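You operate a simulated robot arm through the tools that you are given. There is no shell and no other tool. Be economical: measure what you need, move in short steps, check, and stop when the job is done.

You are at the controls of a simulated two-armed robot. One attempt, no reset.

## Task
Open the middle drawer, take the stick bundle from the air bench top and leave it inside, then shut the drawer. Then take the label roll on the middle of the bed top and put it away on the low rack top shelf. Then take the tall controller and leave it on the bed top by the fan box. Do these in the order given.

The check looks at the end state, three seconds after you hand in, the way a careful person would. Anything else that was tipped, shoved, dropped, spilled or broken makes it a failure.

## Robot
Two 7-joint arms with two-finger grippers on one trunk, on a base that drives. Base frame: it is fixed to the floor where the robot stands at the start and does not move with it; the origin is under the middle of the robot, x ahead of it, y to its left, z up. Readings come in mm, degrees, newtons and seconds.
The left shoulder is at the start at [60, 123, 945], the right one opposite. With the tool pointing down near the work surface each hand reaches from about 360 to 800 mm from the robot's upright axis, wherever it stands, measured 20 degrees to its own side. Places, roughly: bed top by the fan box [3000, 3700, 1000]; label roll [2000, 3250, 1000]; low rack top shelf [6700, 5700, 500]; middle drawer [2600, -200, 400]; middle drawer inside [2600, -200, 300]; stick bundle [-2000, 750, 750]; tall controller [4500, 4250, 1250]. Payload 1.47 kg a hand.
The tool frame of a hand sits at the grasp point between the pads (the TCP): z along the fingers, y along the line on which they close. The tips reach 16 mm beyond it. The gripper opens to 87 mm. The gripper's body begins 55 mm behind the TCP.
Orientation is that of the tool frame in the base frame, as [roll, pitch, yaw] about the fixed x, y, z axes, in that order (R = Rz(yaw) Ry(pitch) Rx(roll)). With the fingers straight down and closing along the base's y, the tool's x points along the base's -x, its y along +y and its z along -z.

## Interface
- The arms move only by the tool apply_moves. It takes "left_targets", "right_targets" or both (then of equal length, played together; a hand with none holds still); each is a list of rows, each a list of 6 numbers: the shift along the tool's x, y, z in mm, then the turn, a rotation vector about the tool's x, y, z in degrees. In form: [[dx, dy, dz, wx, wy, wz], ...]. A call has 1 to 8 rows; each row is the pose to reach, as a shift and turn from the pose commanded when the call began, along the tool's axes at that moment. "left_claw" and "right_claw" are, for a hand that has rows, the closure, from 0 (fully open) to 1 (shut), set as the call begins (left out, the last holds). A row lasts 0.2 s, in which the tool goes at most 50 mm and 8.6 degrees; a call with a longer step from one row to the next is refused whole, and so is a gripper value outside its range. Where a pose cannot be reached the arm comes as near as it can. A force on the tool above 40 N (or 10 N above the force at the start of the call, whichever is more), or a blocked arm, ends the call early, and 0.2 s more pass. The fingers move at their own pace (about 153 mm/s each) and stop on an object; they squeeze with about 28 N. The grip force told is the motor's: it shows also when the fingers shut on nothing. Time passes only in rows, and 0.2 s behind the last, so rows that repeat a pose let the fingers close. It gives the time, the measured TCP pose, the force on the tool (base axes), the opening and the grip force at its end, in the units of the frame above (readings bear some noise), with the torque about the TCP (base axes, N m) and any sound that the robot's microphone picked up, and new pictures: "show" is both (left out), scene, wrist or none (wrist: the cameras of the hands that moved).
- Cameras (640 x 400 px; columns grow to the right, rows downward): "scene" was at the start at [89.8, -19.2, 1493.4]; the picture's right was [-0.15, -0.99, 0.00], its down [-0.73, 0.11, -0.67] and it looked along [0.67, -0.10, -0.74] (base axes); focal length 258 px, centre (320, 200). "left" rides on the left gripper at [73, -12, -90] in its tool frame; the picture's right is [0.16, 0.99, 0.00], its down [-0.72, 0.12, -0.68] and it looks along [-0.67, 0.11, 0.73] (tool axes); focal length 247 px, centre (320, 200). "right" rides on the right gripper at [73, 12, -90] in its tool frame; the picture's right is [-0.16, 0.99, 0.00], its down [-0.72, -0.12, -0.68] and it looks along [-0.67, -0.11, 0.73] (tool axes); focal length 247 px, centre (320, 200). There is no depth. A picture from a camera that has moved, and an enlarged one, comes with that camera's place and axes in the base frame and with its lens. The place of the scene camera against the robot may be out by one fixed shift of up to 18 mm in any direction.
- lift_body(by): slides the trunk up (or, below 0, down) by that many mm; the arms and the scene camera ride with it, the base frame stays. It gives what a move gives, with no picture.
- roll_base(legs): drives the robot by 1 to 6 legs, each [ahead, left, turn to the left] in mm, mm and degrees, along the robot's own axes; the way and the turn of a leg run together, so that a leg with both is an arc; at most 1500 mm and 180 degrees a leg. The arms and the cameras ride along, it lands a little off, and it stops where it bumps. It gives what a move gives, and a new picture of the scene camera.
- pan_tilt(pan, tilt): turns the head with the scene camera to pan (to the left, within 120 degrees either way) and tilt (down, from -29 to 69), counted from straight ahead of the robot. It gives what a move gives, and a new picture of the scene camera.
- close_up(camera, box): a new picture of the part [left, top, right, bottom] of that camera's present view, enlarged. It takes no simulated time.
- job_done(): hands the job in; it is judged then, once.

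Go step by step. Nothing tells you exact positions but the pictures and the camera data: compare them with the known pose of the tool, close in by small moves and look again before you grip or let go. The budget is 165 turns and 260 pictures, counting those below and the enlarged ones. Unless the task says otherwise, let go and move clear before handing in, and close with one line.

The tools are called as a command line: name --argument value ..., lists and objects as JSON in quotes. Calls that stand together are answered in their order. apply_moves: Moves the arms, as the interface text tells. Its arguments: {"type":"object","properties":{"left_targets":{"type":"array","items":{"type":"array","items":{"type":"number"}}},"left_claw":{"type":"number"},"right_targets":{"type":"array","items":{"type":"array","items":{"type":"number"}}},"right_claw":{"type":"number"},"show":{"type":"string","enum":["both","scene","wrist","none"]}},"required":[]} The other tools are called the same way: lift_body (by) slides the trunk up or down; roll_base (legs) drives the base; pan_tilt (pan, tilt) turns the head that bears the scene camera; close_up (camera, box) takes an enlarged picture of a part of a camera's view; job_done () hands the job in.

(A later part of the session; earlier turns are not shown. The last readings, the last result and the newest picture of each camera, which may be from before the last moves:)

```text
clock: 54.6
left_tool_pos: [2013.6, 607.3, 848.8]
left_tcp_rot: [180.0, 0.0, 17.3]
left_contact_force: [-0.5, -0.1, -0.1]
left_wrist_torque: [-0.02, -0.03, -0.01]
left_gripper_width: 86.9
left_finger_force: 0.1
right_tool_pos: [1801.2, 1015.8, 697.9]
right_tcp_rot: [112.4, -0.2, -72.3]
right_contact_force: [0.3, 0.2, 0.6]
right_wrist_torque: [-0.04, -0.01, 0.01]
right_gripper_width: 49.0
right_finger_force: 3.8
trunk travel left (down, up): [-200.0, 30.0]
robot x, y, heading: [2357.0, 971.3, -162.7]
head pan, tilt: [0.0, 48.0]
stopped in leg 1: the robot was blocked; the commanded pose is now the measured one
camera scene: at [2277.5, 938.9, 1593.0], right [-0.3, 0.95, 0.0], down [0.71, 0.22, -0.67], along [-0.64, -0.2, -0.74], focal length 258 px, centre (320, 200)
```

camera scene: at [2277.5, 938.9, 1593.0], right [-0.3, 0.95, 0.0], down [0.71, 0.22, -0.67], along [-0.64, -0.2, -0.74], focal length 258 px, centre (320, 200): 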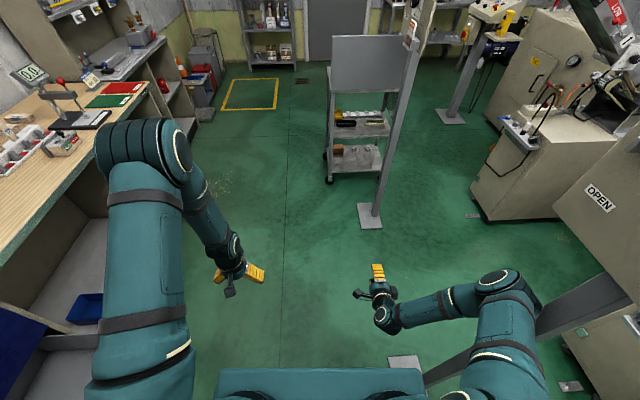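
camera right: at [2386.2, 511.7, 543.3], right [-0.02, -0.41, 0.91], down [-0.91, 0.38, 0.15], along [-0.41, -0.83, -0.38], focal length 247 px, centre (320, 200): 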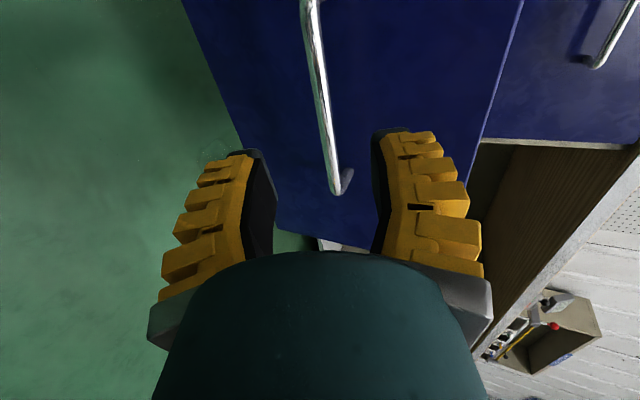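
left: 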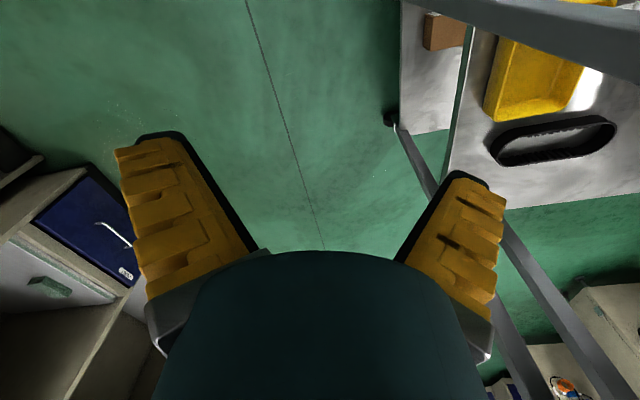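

The right elbow touched the machine post. I'll sidestep left and go down the aisle.

roll_base --legs '[[0, 80, 0], [500, 70, 2.5], [900, 200, 0], [1300, 0, 0], [600, -900, 0]]'

```text
clock: 63.0
left_tool_pos: [822.7, -177.1, 849.1]
left_tcp_rot: [-179.9, 0.1, 19.1]
left_contact_force: [0.2, 0.3, -0.4]
left_wrist_torque: [-0.02, -0.01, 0.01]
left_gripper_width: 87.3
left_finger_force: 0.0
right_tool_pos: [599.0, 227.5, 698.6]
right_tcp_rot: [112.4, -0.2, -70.7]
right_contact_force: [0.3, 0.8, -0.4]
right_wrist_torque: [-0.01, -0.01, -0.02]
right_gripper_width: 48.9
right_finger_force: 3.9
trunk travel left (down, up): [-200.0, 30.0]
robot x, y, heading: [1156.4, 197.8, -161.1]
head pan, tilt: [0.0, 48.0]
stopped in leg 3: the robot was blocked; the commanded pose is now the measured one
camera scene: at [1078.4, 162.5, 1593.2], right [-0.33, 0.94, 0.0], down [0.7, 0.24, -0.67], along [-0.63, -0.22, -0.74], focal length 258 px, centre (320, 200)
```

scene: 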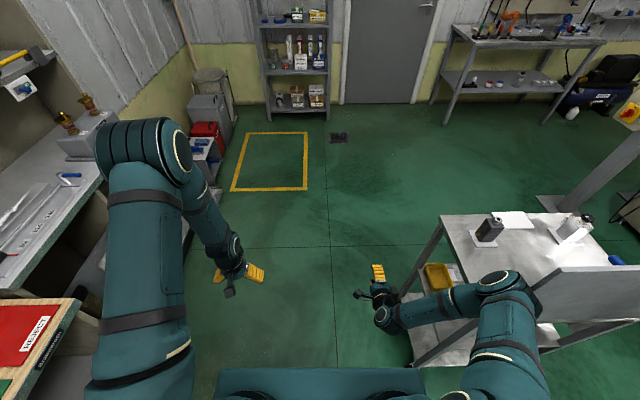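

The right elbow caught the small table. I'll back off, shift left, and look at that table for any disturbance.

roll_base --legs '[[-150, 120, 0]]'

pan_tilt --pan -35 --tilt 35

```text
clock: 64.7
left_tool_pos: [1004.2, -238.8, 848.6]
left_tcp_rot: [180.0, 0.1, 19.4]
left_contact_force: [0.2, 0.4, 0.1]
left_wrist_torque: [0.0, -0.01, -0.02]
left_gripper_width: 87.0
left_finger_force: 0.1
right_tool_pos: [779.1, 163.3, 698.6]
right_tcp_rot: [112.5, -0.1, -70.5]
right_contact_force: [0.4, 0.2, 1.5]
right_wrist_torque: [0.02, 0.02, 0.0]
right_gripper_width: 49.4
right_finger_force: 3.6
trunk travel left (down, up): [-200.0, 30.0]
robot x, y, heading: [1334.9, 138.7, -160.4]
head pan, tilt: [0.0, 48.0]
camera scene: at [1257.3, 101.9, 1593.0], right [-0.33, 0.94, 0.0], down [0.7, 0.25, -0.67], along [-0.63, -0.22, -0.74], focal length 258 px, centre (320, 200)
```

scene: 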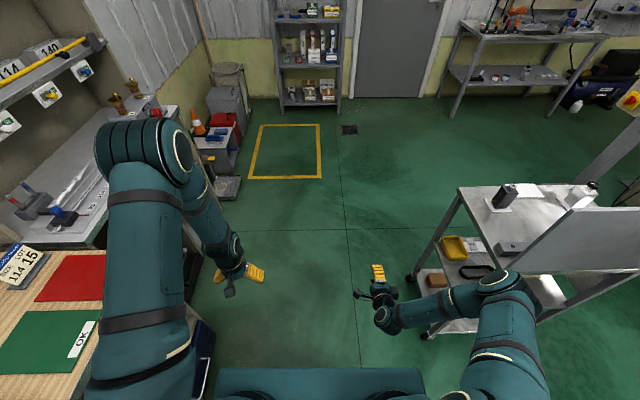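

```text
clock: 65.7
left_tool_pos: [1004.0, -238.1, 848.3]
left_tcp_rot: [180.0, 0.0, 19.3]
left_contact_force: [0.0, -0.5, 0.6]
left_wrist_torque: [-0.02, 0.02, -0.01]
left_gripper_width: 87.2
left_finger_force: 0.0
right_tool_pos: [778.4, 164.0, 697.0]
right_tcp_rot: [112.6, -0.2, -70.5]
right_contact_force: [0.3, 0.2, 0.3]
right_wrist_torque: [0.02, 0.0, 0.01]
right_gripper_width: 49.0
right_finger_force: 4.3
trunk travel left (down, up): [-200.0, 30.0]
robot x, y, heading: [1337.1, 145.5, -160.8]
head pan, tilt: [-35.0, 35.0]
camera scene: at [1245.7, 152.1, 1612.0], right [0.27, 0.96, 0.0], down [0.55, -0.15, -0.82], along [-0.79, 0.22, -0.57], focal length 258 px, centre (320, 200)
```

scene: 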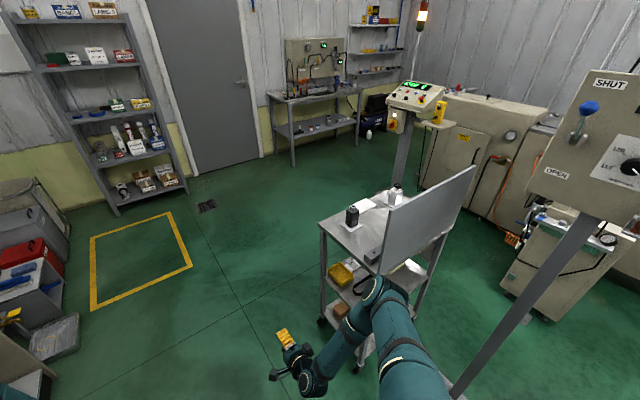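

Nothing on the cart looks disturbed. I'll tuck the right hand back to its compact pose first.

apply_moves --right_targets '[[0, 15, -12, 4.1, 4.1, -6.08], [0, 30, -24, 8.2, 8.2, -12.16], [0, 45, -36, 12.3, 12.3, -18.24], [0, 60, -48, 16.4, 16.4, -24.3], [0, 75, -60, 20.5, 20.5, -30.4], [0, 90, -72, 24.6, 24.6, -36.5], [0, 105, -80, 28.7, 28.7, -42.6]]' --right_claw 0.5 --show "none"

apply_moves --right_targets '[[0, 0, 0, 4.0, 4.0, -5.95], [0, 0, 0, 8.0, 8.0, -11.9], [0, 0, 0, 12.0, 12.0, -17.85], [0, 0, 0, 16.0, 16.0, -23.8], [0, 0, 0, 20.0, 20.0, -29.7], [0, 0, 0, 24.1, 24.1, -35.7]]' --show "scene"

```text
clock: 67.3
left_tool_pos: [1004.6, -239.6, 848.1]
left_tcp_rot: [179.9, 0.0, 19.3]
left_contact_force: [1.5, -0.1, 0.1]
left_wrist_torque: [-0.02, 0.02, 0.0]
left_gripper_width: 86.9
left_finger_force: 0.1
right_tool_pos: [810.9, 176.7, 823.6]
right_tcp_rot: [149.5, 13.8, -21.1]
right_contact_force: [0.2, 0.1, -0.4]
right_wrist_torque: [0.03, -0.02, 0.0]
right_gripper_width: 49.0
right_finger_force: 4.1
trunk travel left (down, up): [-200.0, 30.0]
robot x, y, heading: [1338.6, 140.0, -160.7]
head pan, tilt: [-35.0, 35.0]
```

```text
clock: 68.7
left_tool_pos: [1002.5, -238.1, 848.2]
left_tcp_rot: [-179.9, 0.0, 19.3]
left_contact_force: [0.5, 0.4, -0.3]
left_wrist_torque: [0.02, 0.03, -0.01]
left_gripper_width: 86.9
left_finger_force: 0.0
right_tool_pos: [810.2, 176.3, 824.3]
right_tcp_rot: [179.9, -0.6, 19.6]
right_contact_force: [0.4, 0.1, -0.7]
right_wrist_torque: [0.0, -0.01, -0.01]
right_gripper_width: 49.1
right_finger_force: 4.0
trunk travel left (down, up): [-200.0, 30.0]
robot x, y, heading: [1339.3, 136.6, -160.6]
head pan, tilt: [-35.0, 35.0]
camera scene: at [1245.7, 151.4, 1612.0], right [0.27, 0.96, 0.0], down [0.55, -0.15, -0.82], along [-0.79, 0.22, -0.57], focal length 258 px, centre (320, 200)
```

scene: 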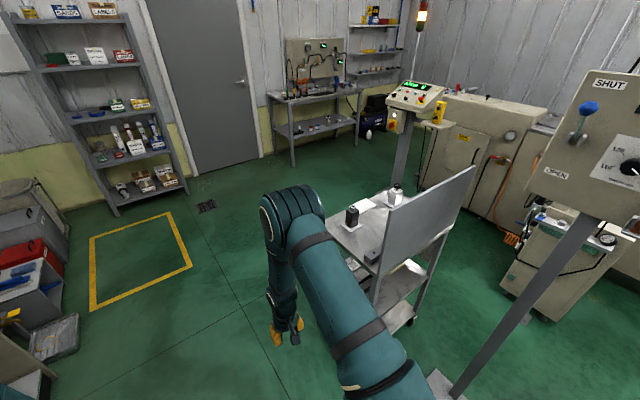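

roll_base --legs '[[1300, 20, 0], [700, -900, 0]]'

pan_tilt --pan -35 --tilt 30

```text
clock: 83.2
left_tool_pos: [-1212.1, -153.9, 847.5]
left_tcp_rot: [180.0, 0.0, 21.3]
left_contact_force: [-0.2, -0.1, -0.7]
left_wrist_torque: [0.0, 0.04, -0.02]
left_gripper_width: 87.0
left_finger_force: 0.1
right_tool_pos: [-1419.3, 255.1, 824.7]
right_tcp_rot: [179.8, -0.5, 21.5]
right_contact_force: [0.6, 0.0, -0.7]
right_wrist_torque: [0.01, -0.01, 0.03]
right_gripper_width: 48.9
right_finger_force: 4.3
trunk travel left (down, up): [-200.0, 30.0]
robot x, y, heading: [-888.1, 234.1, -158.8]
head pan, tilt: [-35.0, 35.0]
camera scene: at [-983.4, 244.3, 1612.0], right [0.24, 0.97, 0.0], down [0.56, -0.14, -0.82], along [-0.8, 0.2, -0.57], focal length 258 px, centre (320, 200)
```

scene: 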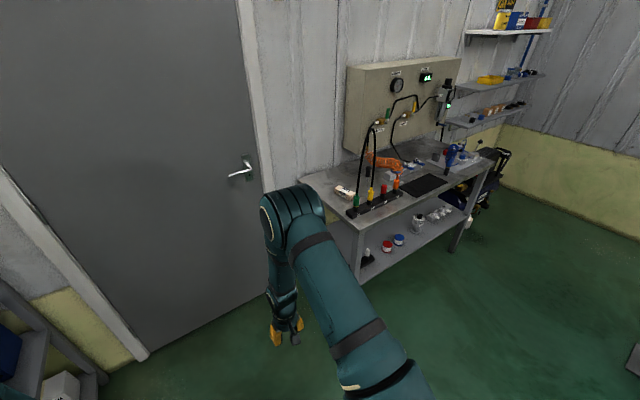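

```text
clock: 83.9
left_tool_pos: [-1212.1, -153.6, 848.5]
left_tcp_rot: [-180.0, 0.0, 21.1]
left_contact_force: [0.8, 0.7, -0.3]
left_wrist_torque: [0.01, 0.0, -0.02]
left_gripper_width: 86.8
left_finger_force: 0.1
right_tool_pos: [-1420.4, 254.1, 825.4]
right_tcp_rot: [179.8, -0.5, 21.4]
right_contact_force: [-0.3, -0.1, 0.6]
right_wrist_torque: [0.01, 0.02, 0.01]
right_gripper_width: 49.1
right_finger_force: 4.3
trunk travel left (down, up): [-200.0, 30.0]
robot x, y, heading: [-891.6, 232.1, -158.7]
head pan, tilt: [-35.0, 30.0]
camera scene: at [-985.5, 244.8, 1619.8], right [0.24, 0.97, 0.0], down [0.49, -0.12, -0.87], along [-0.84, 0.21, -0.5], focal length 258 px, centre (320, 200)
```

scene: 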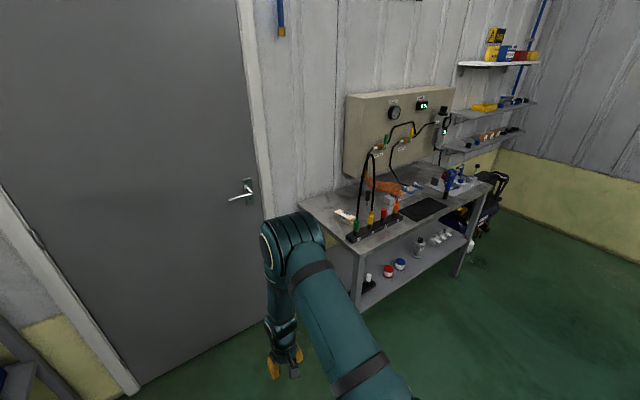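

close_up --camera "scene" --box '[295, 150, 455, 250]'

```text
4.00 times, centred on (375, 200) of scene
camera zoom: at [-985.5, 244.8, 1619.8], right [0.24, 0.97, 0.0], down [0.49, -0.12, -0.87], along [-0.84, 0.21, -0.5], focal length 1032 px, centre (100, 200)
```

zoom: 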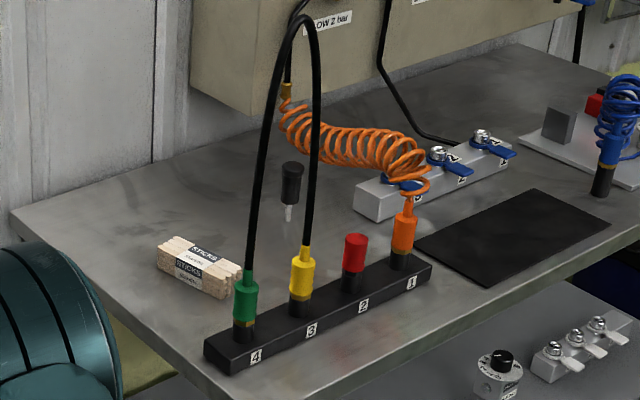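

The bundle lies near the door-side end of the air bench, close to the green hose plug. I'll approach from that end, facing along the bench, away from the hoses.

roll_base --legs '[[0, 0, -91], [0, 550, 0]]'

pan_tilt --pan 10 --tilt 45

```text
clock: 92.8
left_tool_pos: [-1779.3, 347.9, 847.9]
left_tcp_rot: [-179.9, 0.0, -67.8]
left_contact_force: [-0.1, -0.1, -0.1]
left_wrist_torque: [0.0, -0.02, 0.01]
left_gripper_width: 87.2
left_finger_force: 0.0
right_tool_pos: [-1375.0, 562.2, 824.9]
right_tcp_rot: [179.8, -0.5, -67.7]
right_contact_force: [-0.2, -0.6, 0.7]
right_wrist_torque: [0.04, 0.0, -0.02]
right_gripper_width: 48.9
right_finger_force: 4.1
trunk travel left (down, up): [-200.0, 30.0]
robot x, y, heading: [-1384.2, 33.8, 112.3]
head pan, tilt: [-35.0, 30.0]
camera scene: at [-1367.9, 122.6, 1619.8], right [0.98, -0.22, 0.0], down [-0.11, -0.49, -0.87], along [0.19, 0.84, -0.5], focal length 258 px, centre (320, 200)
```

scene: 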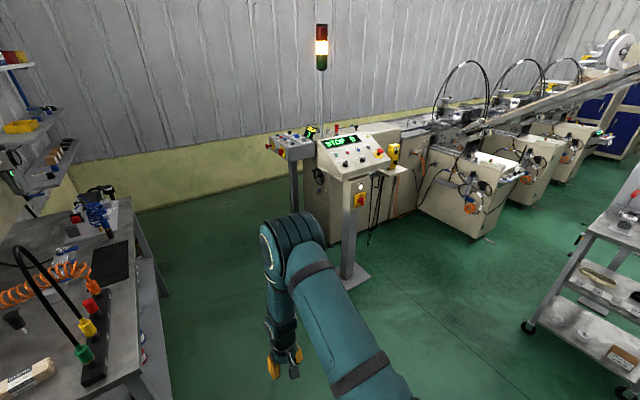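

```text
clock: 94.0
left_tool_pos: [-1779.9, 348.4, 848.5]
left_tcp_rot: [179.9, 0.0, -67.8]
left_contact_force: [-0.1, 0.7, 0.0]
left_wrist_torque: [-0.01, 0.01, 0.01]
left_gripper_width: 87.1
left_finger_force: 0.1
right_tool_pos: [-1375.8, 563.8, 824.1]
right_tcp_rot: [179.8, -0.5, -67.6]
right_contact_force: [-0.9, 0.7, -0.2]
right_wrist_torque: [0.01, 0.03, -0.01]
right_gripper_width: 49.0
right_finger_force: 4.1
trunk travel left (down, up): [-200.0, 30.0]
robot x, y, heading: [-1383.7, 31.3, 112.6]
head pan, tilt: [10.0, 45.0]
camera scene: at [-1431.0, 103.3, 1597.2], right [0.85, 0.53, 0.0], down [0.38, -0.6, -0.71], along [-0.38, 0.6, -0.71], focal length 258 px, centre (320, 200)
```

scene: 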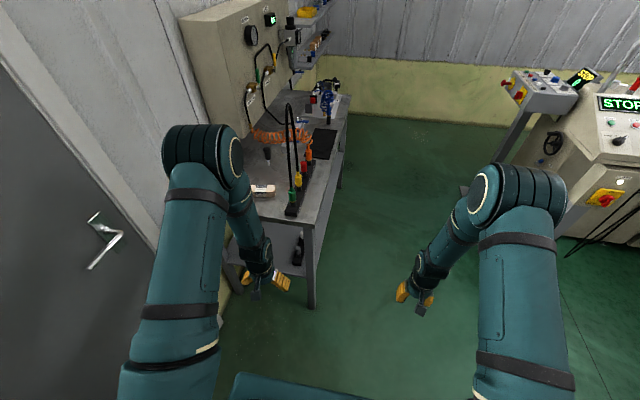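

The bundle triangulates to about (-2056, 648, 866), so the bench top is near z≈850. I'll raise the left hand and move closer.

lift_body --by 30

apply_moves --left_targets '[[0, 0, -45, 0, 0, 0], [0, 0, -90, 0, 0, 0], [0, 0, -130, 0, 0, 0]]' --show "none"

roll_base --legs '[[220, 160, -1]]'

```text
clock: 94.7
left_tool_pos: [-1779.0, 348.3, 878.9]
left_tcp_rot: [-179.9, 0.0, -67.8]
left_contact_force: [-0.1, 0.4, -0.5]
left_wrist_torque: [0.03, 0.01, 0.01]
left_gripper_width: 87.2
left_finger_force: 0.1
right_tool_pos: [-1375.5, 563.2, 852.9]
right_tcp_rot: [179.7, -0.5, -67.5]
right_contact_force: [0.9, -0.6, -0.2]
right_wrist_torque: [0.0, -0.02, -0.04]
right_gripper_width: 49.2
right_finger_force: 3.7
trunk travel left (down, up): [-230.0, 0.0]
robot x, y, heading: [-1387.0, 32.4, 112.2]
head pan, tilt: [10.0, 45.0]
```

```text
clock: 95.5
left_tool_pos: [-1778.9, 346.9, 1009.6]
left_tcp_rot: [-180.0, 0.0, -67.7]
left_contact_force: [-0.4, 0.7, -0.3]
left_wrist_torque: [-0.01, 0.02, -0.01]
left_gripper_width: 86.7
left_finger_force: 0.1
right_tool_pos: [-1375.0, 560.5, 854.7]
right_tcp_rot: [179.8, -0.3, -67.6]
right_contact_force: [0.1, 1.3, 0.1]
right_wrist_torque: [0.03, 0.01, 0.01]
right_gripper_width: 49.1
right_finger_force: 3.9
trunk travel left (down, up): [-230.0, 0.0]
robot x, y, heading: [-1383.6, 33.3, 112.2]
head pan, tilt: [10.0, 45.0]
```

```text
clock: 97.5
left_tool_pos: [-2002.3, 497.6, 1008.8]
left_tcp_rot: [180.0, 0.0, -68.9]
left_contact_force: [0.5, 0.1, 0.2]
left_wrist_torque: [-0.01, 0.03, -0.02]
left_gripper_width: 87.2
left_finger_force: 0.1
right_tool_pos: [-1593.4, 704.4, 853.5]
right_tcp_rot: [179.8, -0.6, -68.7]
right_contact_force: [-0.4, 0.0, 0.4]
right_wrist_torque: [0.0, 0.02, -0.01]
right_gripper_width: 49.1
right_finger_force: 4.3
trunk travel left (down, up): [-230.0, 0.0]
robot x, y, heading: [-1609.5, 173.4, 111.0]
head pan, tilt: [10.0, 45.0]
camera scene: at [-1657.7, 246.7, 1627.1], right [0.86, 0.52, 0.0], down [0.37, -0.61, -0.71], along [-0.37, 0.61, -0.71], focal length 258 px, centre (320, 200)
```

scene: 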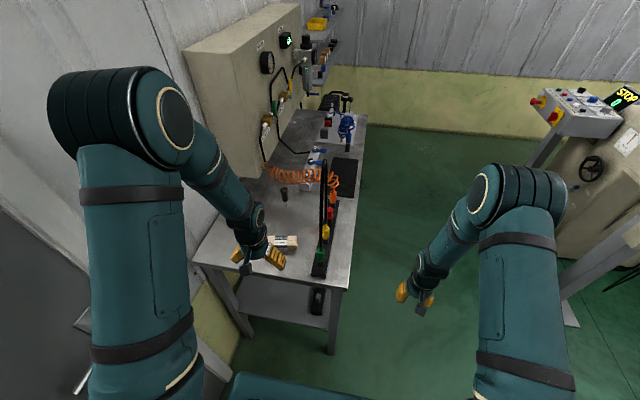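

apply_moves --left_targets '[[-30, 0, 0, 0, 0, 0], [-60, 0, 0, 0, 0, 0]]' --show "wrist"

```text
clock: 98.2
left_tool_pos: [-2022.2, 554.9, 1007.4]
left_tcp_rot: [180.0, 0.0, -68.9]
left_contact_force: [0.7, -0.4, 0.7]
left_wrist_torque: [-0.02, 0.0, -0.01]
left_gripper_width: 86.7
left_finger_force: 0.0
right_tool_pos: [-1593.5, 704.9, 854.1]
right_tcp_rot: [179.8, -0.5, -68.7]
right_contact_force: [0.5, -1.3, 0.6]
right_wrist_torque: [0.01, -0.01, 0.0]
right_gripper_width: 49.1
right_finger_force: 4.0
trunk travel left (down, up): [-230.0, 0.0]
robot x, y, heading: [-1614.0, 176.8, 110.8]
head pan, tilt: [10.0, 45.0]
camera left: at [-1985.8, 490.6, 1095.9], right [-0.86, -0.5, 0.0], down [-0.37, 0.63, 0.68], along [-0.34, 0.59, -0.73], focal length 247 px, centre (320, 200)
```

left: 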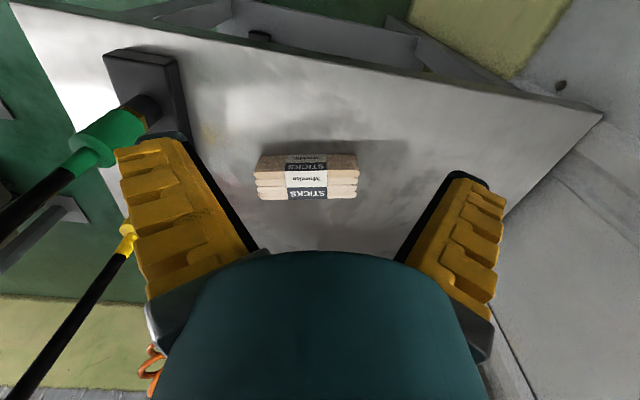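

The bundle lies about 100 mm ahead, its long side nearly across. I'll turn the hand about 81° so it closes across the short side, and centre over it.

apply_moves --left_targets '[[-12, 0, 0, 0, 0, 8.1], [-24, 0, 0, 0, 0, 16.2], [-36, 0, 0, 0, 0, 24.3], [-48, 0, 0, 0, 0, 32.4], [-60, 0, 0, 0, 0, 40.5], [-72, 0, 0, 0, 0, 48.6], [-85, 0, 0, 0, 0, 56.7], [-98, 0, 0, 0, 0, 64.8]]' --show "none"

apply_moves --left_targets '[[0, 0, 25, 0, 0, 8.1], [0, 0, 50, 0, 0, 16.2]]'

```text
clock: 100.0
left_tool_pos: [-2057.9, 644.8, 1008.8]
left_tcp_rot: [-180.0, 0.0, -133.8]
left_contact_force: [0.5, 0.9, -0.2]
left_wrist_torque: [-0.03, 0.01, -0.01]
left_gripper_width: 87.0
left_finger_force: 0.2
right_tool_pos: [-1592.9, 704.9, 854.3]
right_tcp_rot: [179.8, -0.5, -68.7]
right_contact_force: [-0.2, 0.3, -0.1]
right_wrist_torque: [-0.01, -0.02, -0.02]
right_gripper_width: 49.2
right_finger_force: 3.9
trunk travel left (down, up): [-230.0, 0.0]
robot x, y, heading: [-1614.0, 176.5, 111.2]
head pan, tilt: [10.0, 45.0]
```

```text
clock: 100.5
left_tool_pos: [-2057.2, 645.8, 958.1]
left_tcp_rot: [-180.0, 0.0, -149.9]
left_contact_force: [-0.1, 1.1, -0.1]
left_wrist_torque: [0.01, 0.0, 0.01]
left_gripper_width: 87.1
left_finger_force: 0.2
right_tool_pos: [-1592.3, 704.4, 854.2]
right_tcp_rot: [179.7, -0.5, -68.7]
right_contact_force: [0.9, 0.0, 0.8]
right_wrist_torque: [0.03, -0.04, -0.03]
right_gripper_width: 49.1
right_finger_force: 3.8
trunk travel left (down, up): [-230.0, 0.0]
robot x, y, heading: [-1616.1, 175.6, 111.2]
head pan, tilt: [10.0, 45.0]
camera scene: at [-1657.2, 246.4, 1627.1], right [0.86, 0.52, 0.0], down [0.37, -0.61, -0.71], along [-0.37, 0.61, -0.71], focal length 258 px, centre (320, 200)
camera left: at [-2115.7, 600.2, 1047.1], right [-0.63, 0.78, 0.0], down [0.57, 0.46, 0.68], along [0.53, 0.43, -0.73], focal length 247 px, centre (320, 200)
```

scene: 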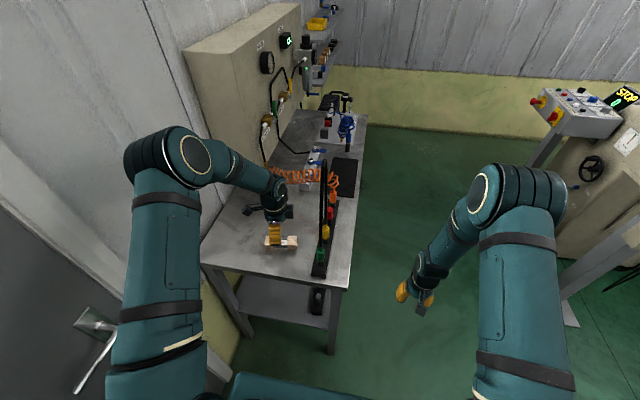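
left: 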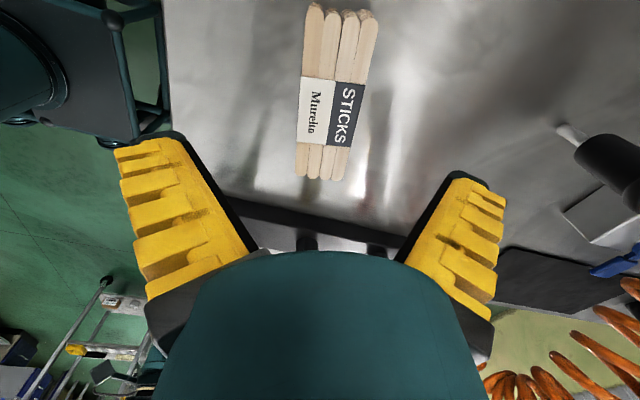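

apply_moves --left_targets '[[0, 9, 20, 0, 0, -4], [0, 9, 45, 0, 0, -4], [0, 9, 65, 0, 0, -4]]' --show "wrist"

```text
clock: 101.3
left_tool_pos: [-2063.3, 654.4, 894.7]
left_tcp_rot: [-179.9, 0.0, -145.9]
left_contact_force: [0.0, -0.1, 0.1]
left_wrist_torque: [-0.03, 0.03, 0.01]
left_gripper_width: 87.1
left_finger_force: 0.1
right_tool_pos: [-1592.4, 705.0, 853.2]
right_tcp_rot: [179.8, -0.6, -68.8]
right_contact_force: [-0.3, 0.4, -0.8]
right_wrist_torque: [0.0, 0.01, -0.01]
right_gripper_width: 49.2
right_finger_force: 4.0
trunk travel left (down, up): [-230.0, 0.0]
robot x, y, heading: [-1614.4, 175.5, 110.9]
head pan, tilt: [10.0, 45.0]
camera left: at [-2117.8, 604.4, 982.9], right [-0.69, 0.73, 0.0], down [0.53, 0.5, 0.68], along [0.5, 0.47, -0.73], focal length 247 px, centre (320, 200)
```

left: 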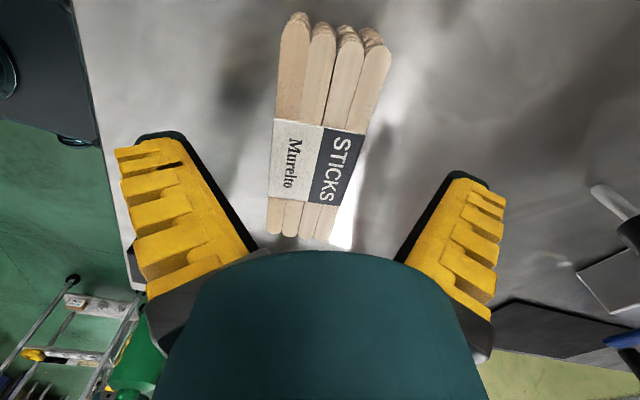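

apply_moves --left_targets '[[0, 0, 8, 0, 0, -2], [0, 0, 16, 0, 0, -4], [0, 0, 21, 0, 0, -4], [0, 0, 26, 0, 0, -4]]' --show "wrist"

```text
clock: 102.3
left_tool_pos: [-2062.3, 652.1, 866.9]
left_tcp_rot: [-180.0, 0.1, -141.8]
left_contact_force: [-0.3, 1.1, 0.1]
left_wrist_torque: [0.0, -0.02, 0.0]
left_gripper_width: 86.9
left_finger_force: 0.1
right_tool_pos: [-1593.4, 703.9, 854.1]
right_tcp_rot: [179.8, -0.5, -68.6]
right_contact_force: [0.5, 0.2, 0.7]
right_wrist_torque: [0.02, 0.01, -0.01]
right_gripper_width: 49.0
right_finger_force: 4.0
trunk travel left (down, up): [-230.0, 0.0]
robot x, y, heading: [-1613.7, 174.6, 111.1]
head pan, tilt: [10.0, 45.0]
camera left: at [-2113.3, 599.2, 956.0], right [-0.73, 0.68, 0.0], down [0.5, 0.54, 0.68], along [0.46, 0.5, -0.73], focal length 247 px, centre (320, 200)
```

left: 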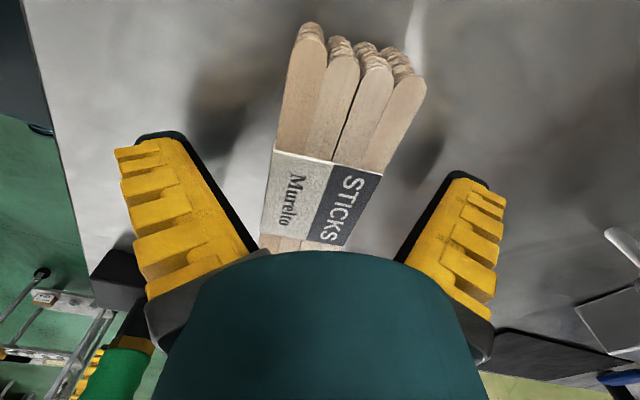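

apply_moves --left_targets '[[-3, 2, 0, 0, 0, 4], [-3, 2, 0, 0, 0, 4]]' --show "none"

apply_moves --left_targets '[[0, 0, 0, 0, 0, 0], [0, 0, 0, 0, 0, 0], [0, 0, 0, 0, 0, 0]]' --left_claw 1 --show "wrist"

```text
clock: 103.0
left_tool_pos: [-2061.7, 657.0, 867.8]
left_tcp_rot: [179.9, 0.0, -146.0]
left_contact_force: [0.4, -0.3, -0.3]
left_wrist_torque: [0.03, 0.02, -0.01]
left_gripper_width: 87.1
left_finger_force: 0.1
right_tool_pos: [-1593.4, 704.3, 855.2]
right_tcp_rot: [179.9, -0.5, -68.7]
right_contact_force: [0.3, -1.1, 0.1]
right_wrist_torque: [-0.04, 0.03, 0.02]
right_gripper_width: 49.1
right_finger_force: 3.9
trunk travel left (down, up): [-230.0, 0.0]
robot x, y, heading: [-1617.4, 174.6, 111.0]
head pan, tilt: [10.0, 45.0]
```

```text
clock: 103.8
left_tool_pos: [-2060.5, 656.8, 867.5]
left_tcp_rot: [179.8, 0.0, -145.9]
left_contact_force: [-0.6, 0.6, 2.8]
left_wrist_torque: [-0.1, 0.0, -0.12]
left_gripper_width: 37.6
left_finger_force: 28.0
right_tool_pos: [-1592.1, 704.6, 854.5]
right_tcp_rot: [179.8, -0.4, -68.7]
right_contact_force: [-0.9, 0.5, 0.3]
right_wrist_torque: [-0.01, 0.03, -0.02]
right_gripper_width: 49.1
right_finger_force: 3.5
trunk travel left (down, up): [-230.0, 0.0]
robot x, y, heading: [-1615.6, 177.0, 111.2]
head pan, tilt: [10.0, 45.0]
camera left: at [-2116.0, 606.7, 956.5], right [-0.68, 0.73, 0.0], down [0.53, 0.5, 0.68], along [0.5, 0.47, -0.73], focal length 247 px, centre (320, 200)
```

left: 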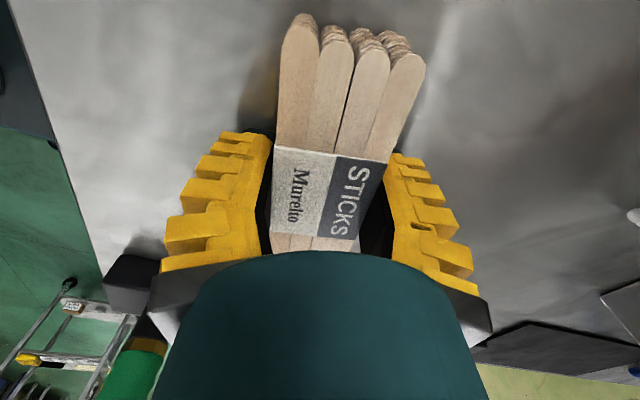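

Gripped at 37.6 mm. I lift straight up, pull back toward the robot, and look.

apply_moves --left_targets '[[0, 0, -30, 0, 0, 0], [0, 0, -75, 0, 0, 0], [0, 0, -120, 0, 0, 0]]'

```text
clock: 104.5
left_tool_pos: [-2061.1, 655.3, 986.0]
left_tcp_rot: [179.9, 0.0, -145.9]
left_contact_force: [-0.2, -0.1, -0.2]
left_wrist_torque: [0.02, -0.02, 0.0]
left_gripper_width: 37.3
left_finger_force: 28.4
right_tool_pos: [-1593.4, 704.9, 854.2]
right_tcp_rot: [179.8, -0.4, -68.7]
right_contact_force: [0.0, -0.7, 0.7]
right_wrist_torque: [0.0, 0.03, 0.0]
right_gripper_width: 49.3
right_finger_force: 4.2
trunk travel left (down, up): [-230.0, 0.0]
robot x, y, heading: [-1612.3, 174.7, 111.3]
head pan, tilt: [10.0, 45.0]
camera scene: at [-1656.5, 245.5, 1627.2], right [0.86, 0.52, 0.0], down [0.37, -0.6, -0.71], along [-0.37, 0.61, -0.71], focal length 258 px, centre (320, 200)
camera left: at [-2114.8, 605.0, 1074.5], right [-0.68, 0.73, 0.0], down [0.53, 0.5, 0.68], along [0.5, 0.47, -0.73], focal length 247 px, centre (320, 200)
```

scene: 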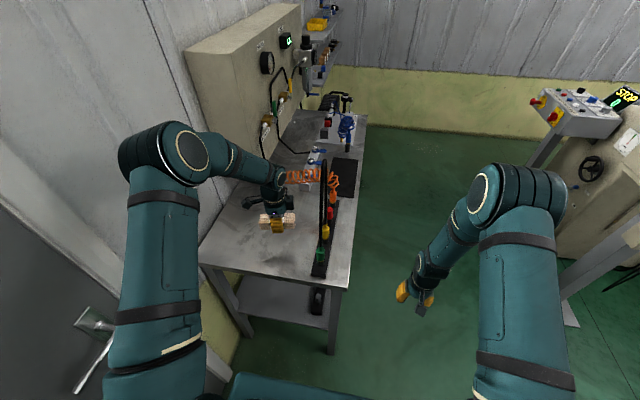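
left: 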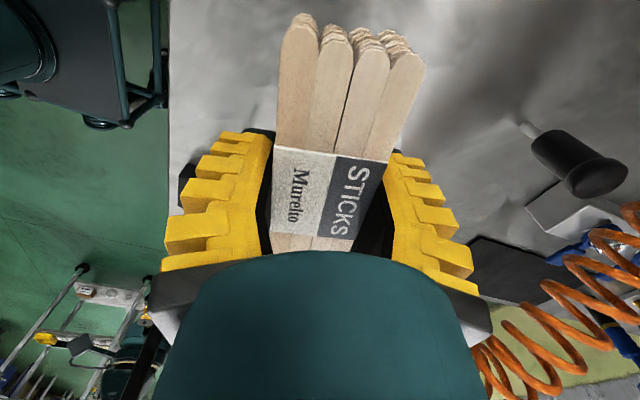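

The bundle is held. I'll back away from the bench, pull the hand in, then turn and return along the aisle.

roll_base --legs '[[-350, -150, 0]]'

apply_moves --left_targets '[[11, -48, 0, 0, 0, 0], [22, -97, 0, 0, 0, 0], [33, -146, 0, 0, 0, 0]]' --show "none"

roll_base --legs '[[-300, -700, 0], [0, 0, -91]]'

pan_tilt --pan 0 --tilt 30

```text
clock: 107.0
left_tool_pos: [-1790.1, 373.0, 986.5]
left_tcp_rot: [180.0, -0.1, -145.8]
left_contact_force: [-0.2, -0.1, 0.1]
left_wrist_torque: [0.01, 0.01, 0.02]
left_gripper_width: 37.2
left_finger_force: 28.2
right_tool_pos: [-1321.2, 423.7, 855.0]
right_tcp_rot: [179.8, -0.4, -68.5]
right_contact_force: [0.5, -0.2, -0.5]
right_wrist_torque: [0.05, 0.03, -0.01]
right_gripper_width: 48.9
right_finger_force: 4.4
trunk travel left (down, up): [-230.0, 0.0]
robot x, y, heading: [-1343.8, -103.1, 111.2]
head pan, tilt: [10.0, 45.0]
camera scene: at [-1383.8, -34.3, 1627.2], right [0.85, 0.52, 0.0], down [0.37, -0.6, -0.71], along [-0.37, 0.6, -0.71], focal length 258 px, centre (320, 200)
```

scene: 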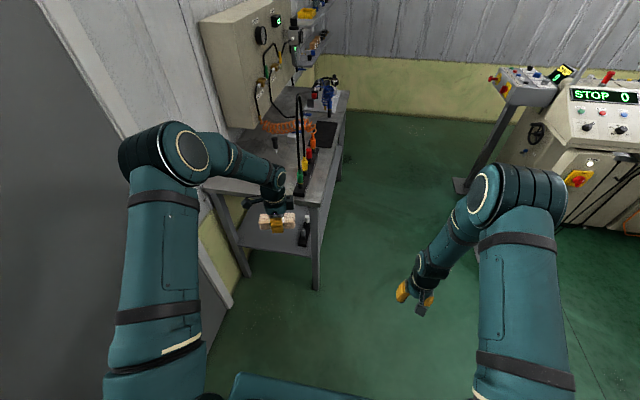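

```text
refused: row 2 steps farther than a row can; nothing moved
```

```text
clock: 117.5
left_tool_pos: [-83.2, 295.7, 985.1]
left_tcp_rot: [180.0, -0.1, 121.8]
left_contact_force: [0.3, -0.6, -0.7]
left_wrist_torque: [0.02, 0.02, -0.01]
left_gripper_width: 37.2
left_finger_force: 28.2
right_tool_pos: [-53.0, -174.3, 854.7]
right_tcp_rot: [179.7, -0.6, -160.8]
right_contact_force: [-0.1, 0.0, -0.6]
right_wrist_torque: [0.05, 0.0, 0.0]
right_gripper_width: 49.1
right_finger_force: 3.9
trunk travel left (down, up): [-230.0, 0.0]
robot x, y, heading: [-576.6, -133.9, 19.1]
head pan, tilt: [10.0, 45.0]
camera scene: at [-498.3, -98.8, 1627.2], right [0.48, -0.88, 0.0], down [-0.62, -0.34, -0.71], along [0.62, 0.34, -0.71], focal length 258 px, centre (320, 200)
```

scene: 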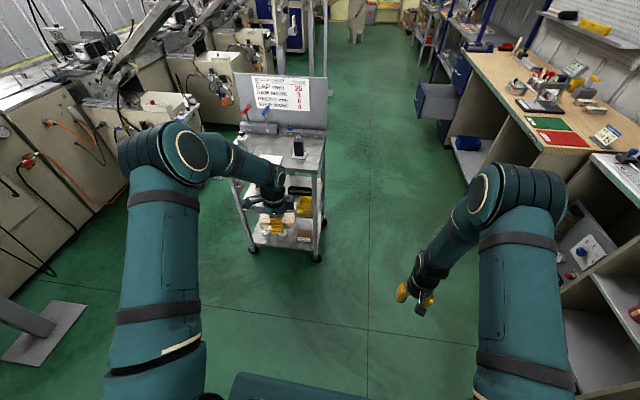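

```text
clock: 118.2
left_tool_pos: [-82.8, 294.3, 984.8]
left_tcp_rot: [180.0, 0.0, 121.9]
left_contact_force: [-0.5, -0.5, -0.9]
left_wrist_torque: [-0.03, 0.02, 0.01]
left_gripper_width: 37.1
left_finger_force: 27.7
right_tool_pos: [-52.1, -174.3, 855.4]
right_tcp_rot: [179.8, -0.5, -160.8]
right_contact_force: [0.2, -0.4, -0.8]
right_wrist_torque: [0.02, 0.01, -0.04]
right_gripper_width: 49.2
right_finger_force: 4.1
trunk travel left (down, up): [-230.0, 0.0]
robot x, y, heading: [-580.8, -133.3, 19.0]
head pan, tilt: [0.0, 30.0]
camera scene: at [-484.0, -108.6, 1649.7], right [0.32, -0.95, 0.0], down [-0.47, -0.16, -0.87], along [0.82, 0.28, -0.5], focal length 258 px, centre (320, 200)
```

scene: 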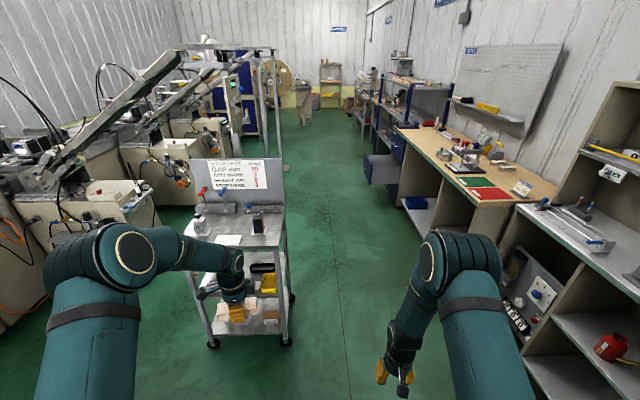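

apply_moves --left_targets '[[10, -45, 0, 0, 0, 0], [20, -90, 0, 0, 0, 0], [30, -135, 0, 0, 0, 0]]' --show "none"

roll_base --legs '[[300, -400, 1], [1400, 0, 0], [600, 330, 0], [0, 0, -90]]'

```text
clock: 119.0
left_tool_pos: [-214.7, 250.7, 988.5]
left_tcp_rot: [179.9, 0.1, 121.9]
left_contact_force: [-0.8, 0.3, -0.3]
left_wrist_torque: [0.01, -0.02, -0.02]
left_gripper_width: 37.3
left_finger_force: 28.0
right_tool_pos: [-53.8, -175.3, 854.4]
right_tcp_rot: [179.8, -0.3, -160.9]
right_contact_force: [-1.1, -0.4, -0.5]
right_wrist_torque: [0.03, 0.0, -0.02]
right_gripper_width: 49.0
right_finger_force: 4.2
trunk travel left (down, up): [-230.0, 0.0]
robot x, y, heading: [-578.8, -133.4, 19.1]
head pan, tilt: [0.0, 30.0]
```

```text
clock: 136.9
left_tool_pos: [1940.8, 257.7, 987.8]
left_tcp_rot: [179.9, 0.0, 32.9]
left_contact_force: [0.5, -0.1, -1.1]
left_wrist_torque: [0.05, -0.04, 0.0]
left_gripper_width: 37.1
left_finger_force: 27.9
right_tool_pos: [1515.7, 88.6, 855.3]
right_tcp_rot: [179.8, -0.5, 110.1]
right_contact_force: [-0.1, 0.4, 0.9]
right_wrist_torque: [0.02, 0.04, 0.0]
right_gripper_width: 49.3
right_finger_force: 4.0
trunk travel left (down, up): [-230.0, 0.0]
robot x, y, heading: [1548.5, 615.5, -70.1]
head pan, tilt: [0.0, 30.0]
camera scene: at [1583.1, 515.4, 1649.8], right [-0.94, -0.34, 0.0], down [-0.17, 0.47, -0.87], along [0.3, -0.81, -0.5], focal length 258 px, centre (320, 200)
```

scene: 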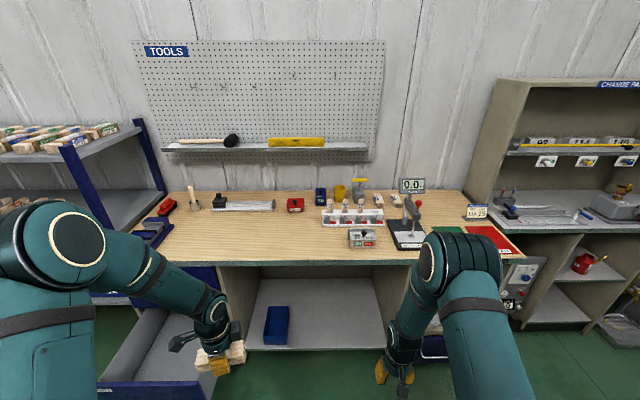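

roll_base --legs '[[0, 430, 0.5]]'

pan_tilt --pan 15 --tilt 50

```text
clock: 141.2
left_tool_pos: [2351.4, 412.3, 987.2]
left_tcp_rot: [180.0, 0.0, 33.4]
left_contact_force: [-0.4, 0.8, -0.2]
left_wrist_torque: [0.02, 0.01, 0.0]
left_gripper_width: 36.9
left_finger_force: 27.9
right_tool_pos: [1928.5, 238.2, 853.9]
right_tcp_rot: [179.8, -0.5, 110.6]
right_contact_force: [0.9, -0.1, 1.1]
right_wrist_torque: [-0.01, -0.02, 0.0]
right_gripper_width: 49.0
right_finger_force: 3.7
trunk travel left (down, up): [-230.0, 0.0]
robot x, y, heading: [1955.1, 769.1, -69.3]
head pan, tilt: [0.0, 30.0]
camera scene: at [1992.8, 665.9, 1649.8], right [-0.94, -0.35, 0.0], down [-0.17, 0.47, -0.87], along [0.3, -0.81, -0.5], focal length 258 px, centre (320, 200)
```

scene: 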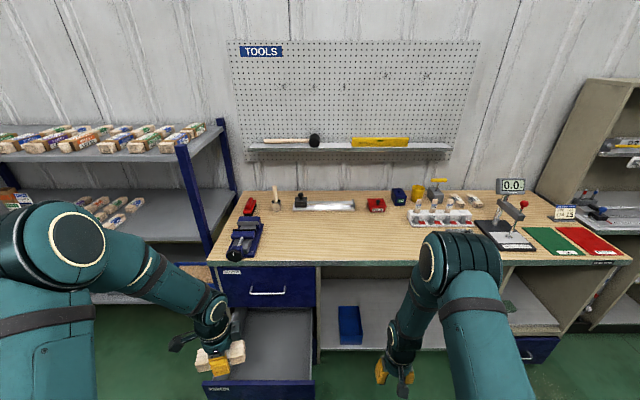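

```text
clock: 142.1
left_tool_pos: [2351.0, 412.2, 988.3]
left_tcp_rot: [180.0, 0.0, 33.4]
left_contact_force: [-0.2, -0.9, -0.2]
left_wrist_torque: [0.02, 0.02, -0.01]
left_gripper_width: 37.0
left_finger_force: 27.8
right_tool_pos: [1927.6, 238.1, 854.9]
right_tcp_rot: [179.8, -0.5, 110.6]
right_contact_force: [0.2, -0.7, 0.0]
right_wrist_torque: [-0.02, -0.01, 0.0]
right_gripper_width: 49.1
right_finger_force: 3.3
trunk travel left (down, up): [-230.0, 0.0]
robot x, y, heading: [1955.1, 768.2, -69.5]
head pan, tilt: [15.0, 50.0]
camera scene: at [2005.6, 687.8, 1620.3], right [-0.82, -0.58, 0.0], down [-0.44, 0.62, -0.64], along [0.37, -0.52, -0.77], focal length 258 px, centre (320, 200)
```

scene: 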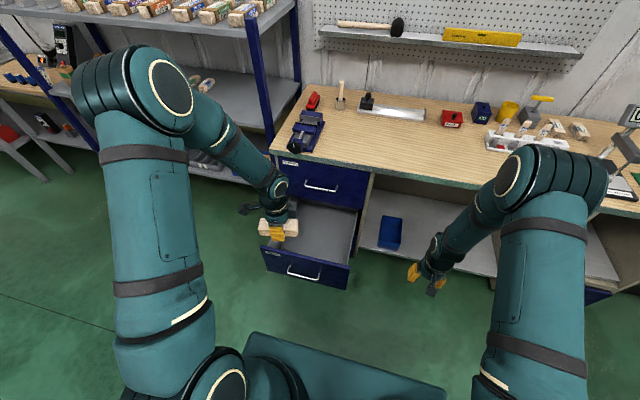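

The drawer interior centre is about (2425, 145). I'll drive a little closer, lower the trunk, and move the bundle over it.

roll_base --legs '[[110, 0, 0]]'

lift_body --by -230

```text
clock: 143.2
left_tool_pos: [2388.8, 311.3, 986.1]
left_tcp_rot: [180.0, 0.0, 33.3]
left_contact_force: [0.3, 0.2, -1.2]
left_wrist_torque: [0.03, 0.03, -0.03]
left_gripper_width: 37.2
left_finger_force: 27.5
right_tool_pos: [1965.3, 140.0, 853.5]
right_tcp_rot: [179.8, -0.6, 110.5]
right_contact_force: [-0.7, -0.6, -0.2]
right_wrist_torque: [0.0, 0.01, 0.02]
right_gripper_width: 49.1
right_finger_force: 3.9
trunk travel left (down, up): [-230.0, 0.0]
robot x, y, heading: [1993.5, 671.7, -69.6]
head pan, tilt: [15.0, 50.0]
camera scene: at [2043.0, 586.8, 1620.2], right [-0.82, -0.58, 0.0], down [-0.44, 0.63, -0.64], along [0.37, -0.52, -0.77], focal length 258 px, centre (320, 200)
```

scene: 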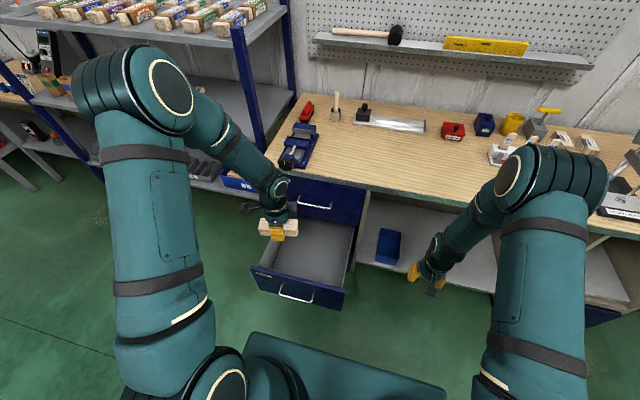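

```text
clock: 145.7
left_tool_pos: [2388.3, 311.3, 757.8]
left_tcp_rot: [-180.0, 0.0, 33.3]
left_contact_force: [-0.5, 0.8, -0.3]
left_wrist_torque: [-0.03, -0.01, 0.0]
left_gripper_width: 37.2
left_finger_force: 28.1
right_tool_pos: [1964.3, 138.3, 625.5]
right_tcp_rot: [179.8, -0.4, 110.6]
right_contact_force: [-0.7, -0.9, -1.3]
right_wrist_torque: [0.0, 0.01, -0.02]
right_gripper_width: 49.2
right_finger_force: 4.2
trunk travel left (down, up): [0.0, 230.0]
robot x, y, heading: [1989.1, 669.7, -69.4]
head pan, tilt: [15.0, 50.0]
```

apply_moves --left_targets '[[-14, 39, 0, 0, 0, 4], [-28, 78, 0, 0, 0, 8], [-42, 117, 0, 0, 0, 12], [-55, 157, 0, 0, 0, 13]]'

```text
clock: 146.7
left_tool_pos: [2428.1, 150.8, 755.5]
left_tcp_rot: [-179.9, 0.0, 20.3]
left_contact_force: [0.4, -0.6, -1.0]
left_wrist_torque: [0.01, 0.01, 0.02]
left_gripper_width: 37.1
left_finger_force: 28.1
right_tool_pos: [1965.9, 138.2, 624.9]
right_tcp_rot: [179.8, -0.4, 110.5]
right_contact_force: [0.2, 0.0, -0.2]
right_wrist_torque: [0.01, 0.0, 0.02]
right_gripper_width: 49.3
right_finger_force: 4.4
trunk travel left (down, up): [0.0, 230.0]
robot x, y, heading: [1994.9, 664.2, -69.8]
head pan, tilt: [15.0, 50.0]
camera scene: at [2042.7, 587.3, 1390.2], right [-0.82, -0.58, 0.0], down [-0.44, 0.63, -0.64], along [0.37, -0.52, -0.77], focal length 258 px, centre (320, 200)
camera left: at [2492.0, 186.8, 844.3], right [0.49, -0.87, 0.0], down [-0.64, -0.36, 0.68], along [-0.59, -0.33, -0.73], focal length 247 px, centre (320, 200)
```

scene: 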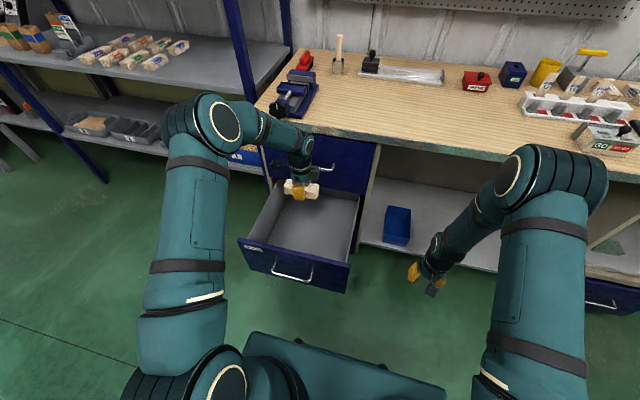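
left: 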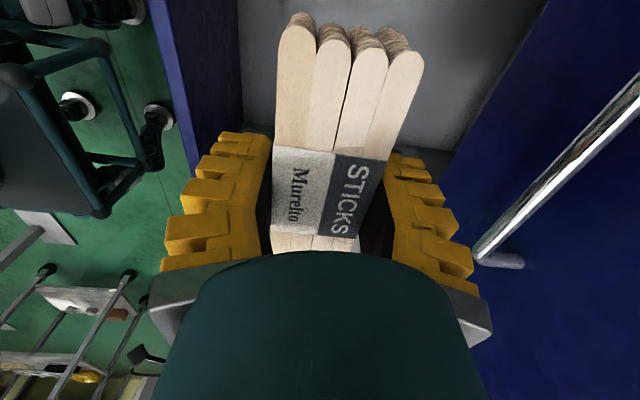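

Over the drawer and aligned. I'll shift 25 mm away from the top drawer's handle and descend.

apply_moves --left_targets '[[0, -25, 10, 0, 0, 0], [0, -25, 55, 0, 0, 0], [0, -25, 100, 0, 0, 0], [0, -25, 145, 0, 0, 0], [0, -25, 190, 0, 0, 0], [0, -25, 235, 0, 0, 0], [0, -25, 280, 0, 0, 0], [0, -25, 320, 0, 0, 0]]'

```text
clock: 148.5
left_tool_pos: [2421.3, 176.9, 438.0]
left_tcp_rot: [-180.0, -0.1, 20.3]
left_contact_force: [0.6, -0.6, 0.2]
left_wrist_torque: [-0.02, 0.0, 0.0]
left_gripper_width: 36.8
left_finger_force: 28.2
right_tool_pos: [1966.2, 138.9, 624.8]
right_tcp_rot: [179.8, -0.5, 110.5]
right_contact_force: [0.4, -0.5, -0.4]
right_wrist_torque: [-0.01, 0.01, 0.02]
right_gripper_width: 49.0
right_finger_force: 4.3
trunk travel left (down, up): [0.0, 230.0]
robot x, y, heading: [1993.7, 666.6, -69.6]
head pan, tilt: [15.0, 50.0]
camera scene: at [2042.7, 587.7, 1390.2], right [-0.82, -0.58, 0.0], down [-0.44, 0.63, -0.64], along [0.37, -0.52, -0.77], focal length 258 px, centre (320, 200)
camera left: at [2484.8, 213.0, 525.9], right [0.49, -0.87, 0.0], down [-0.64, -0.36, 0.68], along [-0.59, -0.33, -0.73], focal length 247 px, centre (320, 200)
```

scene: 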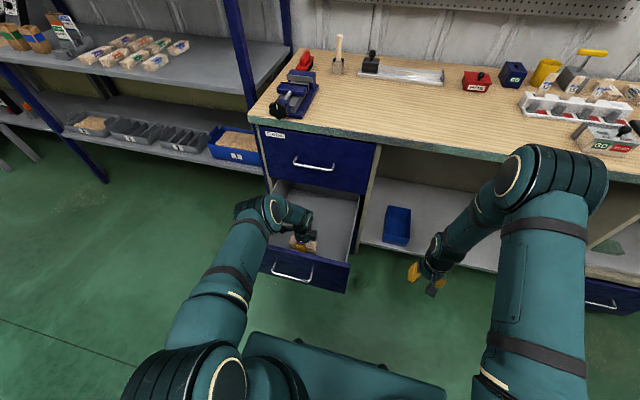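
left: 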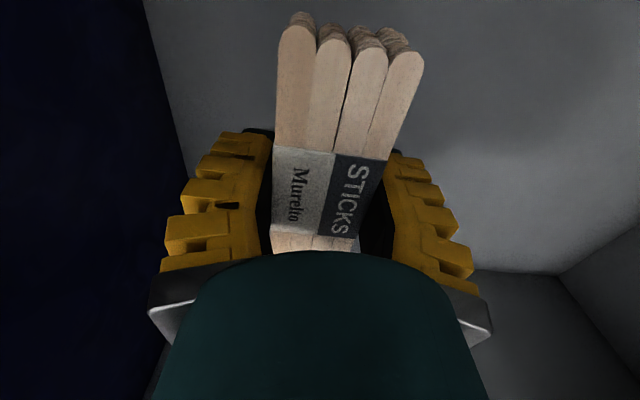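

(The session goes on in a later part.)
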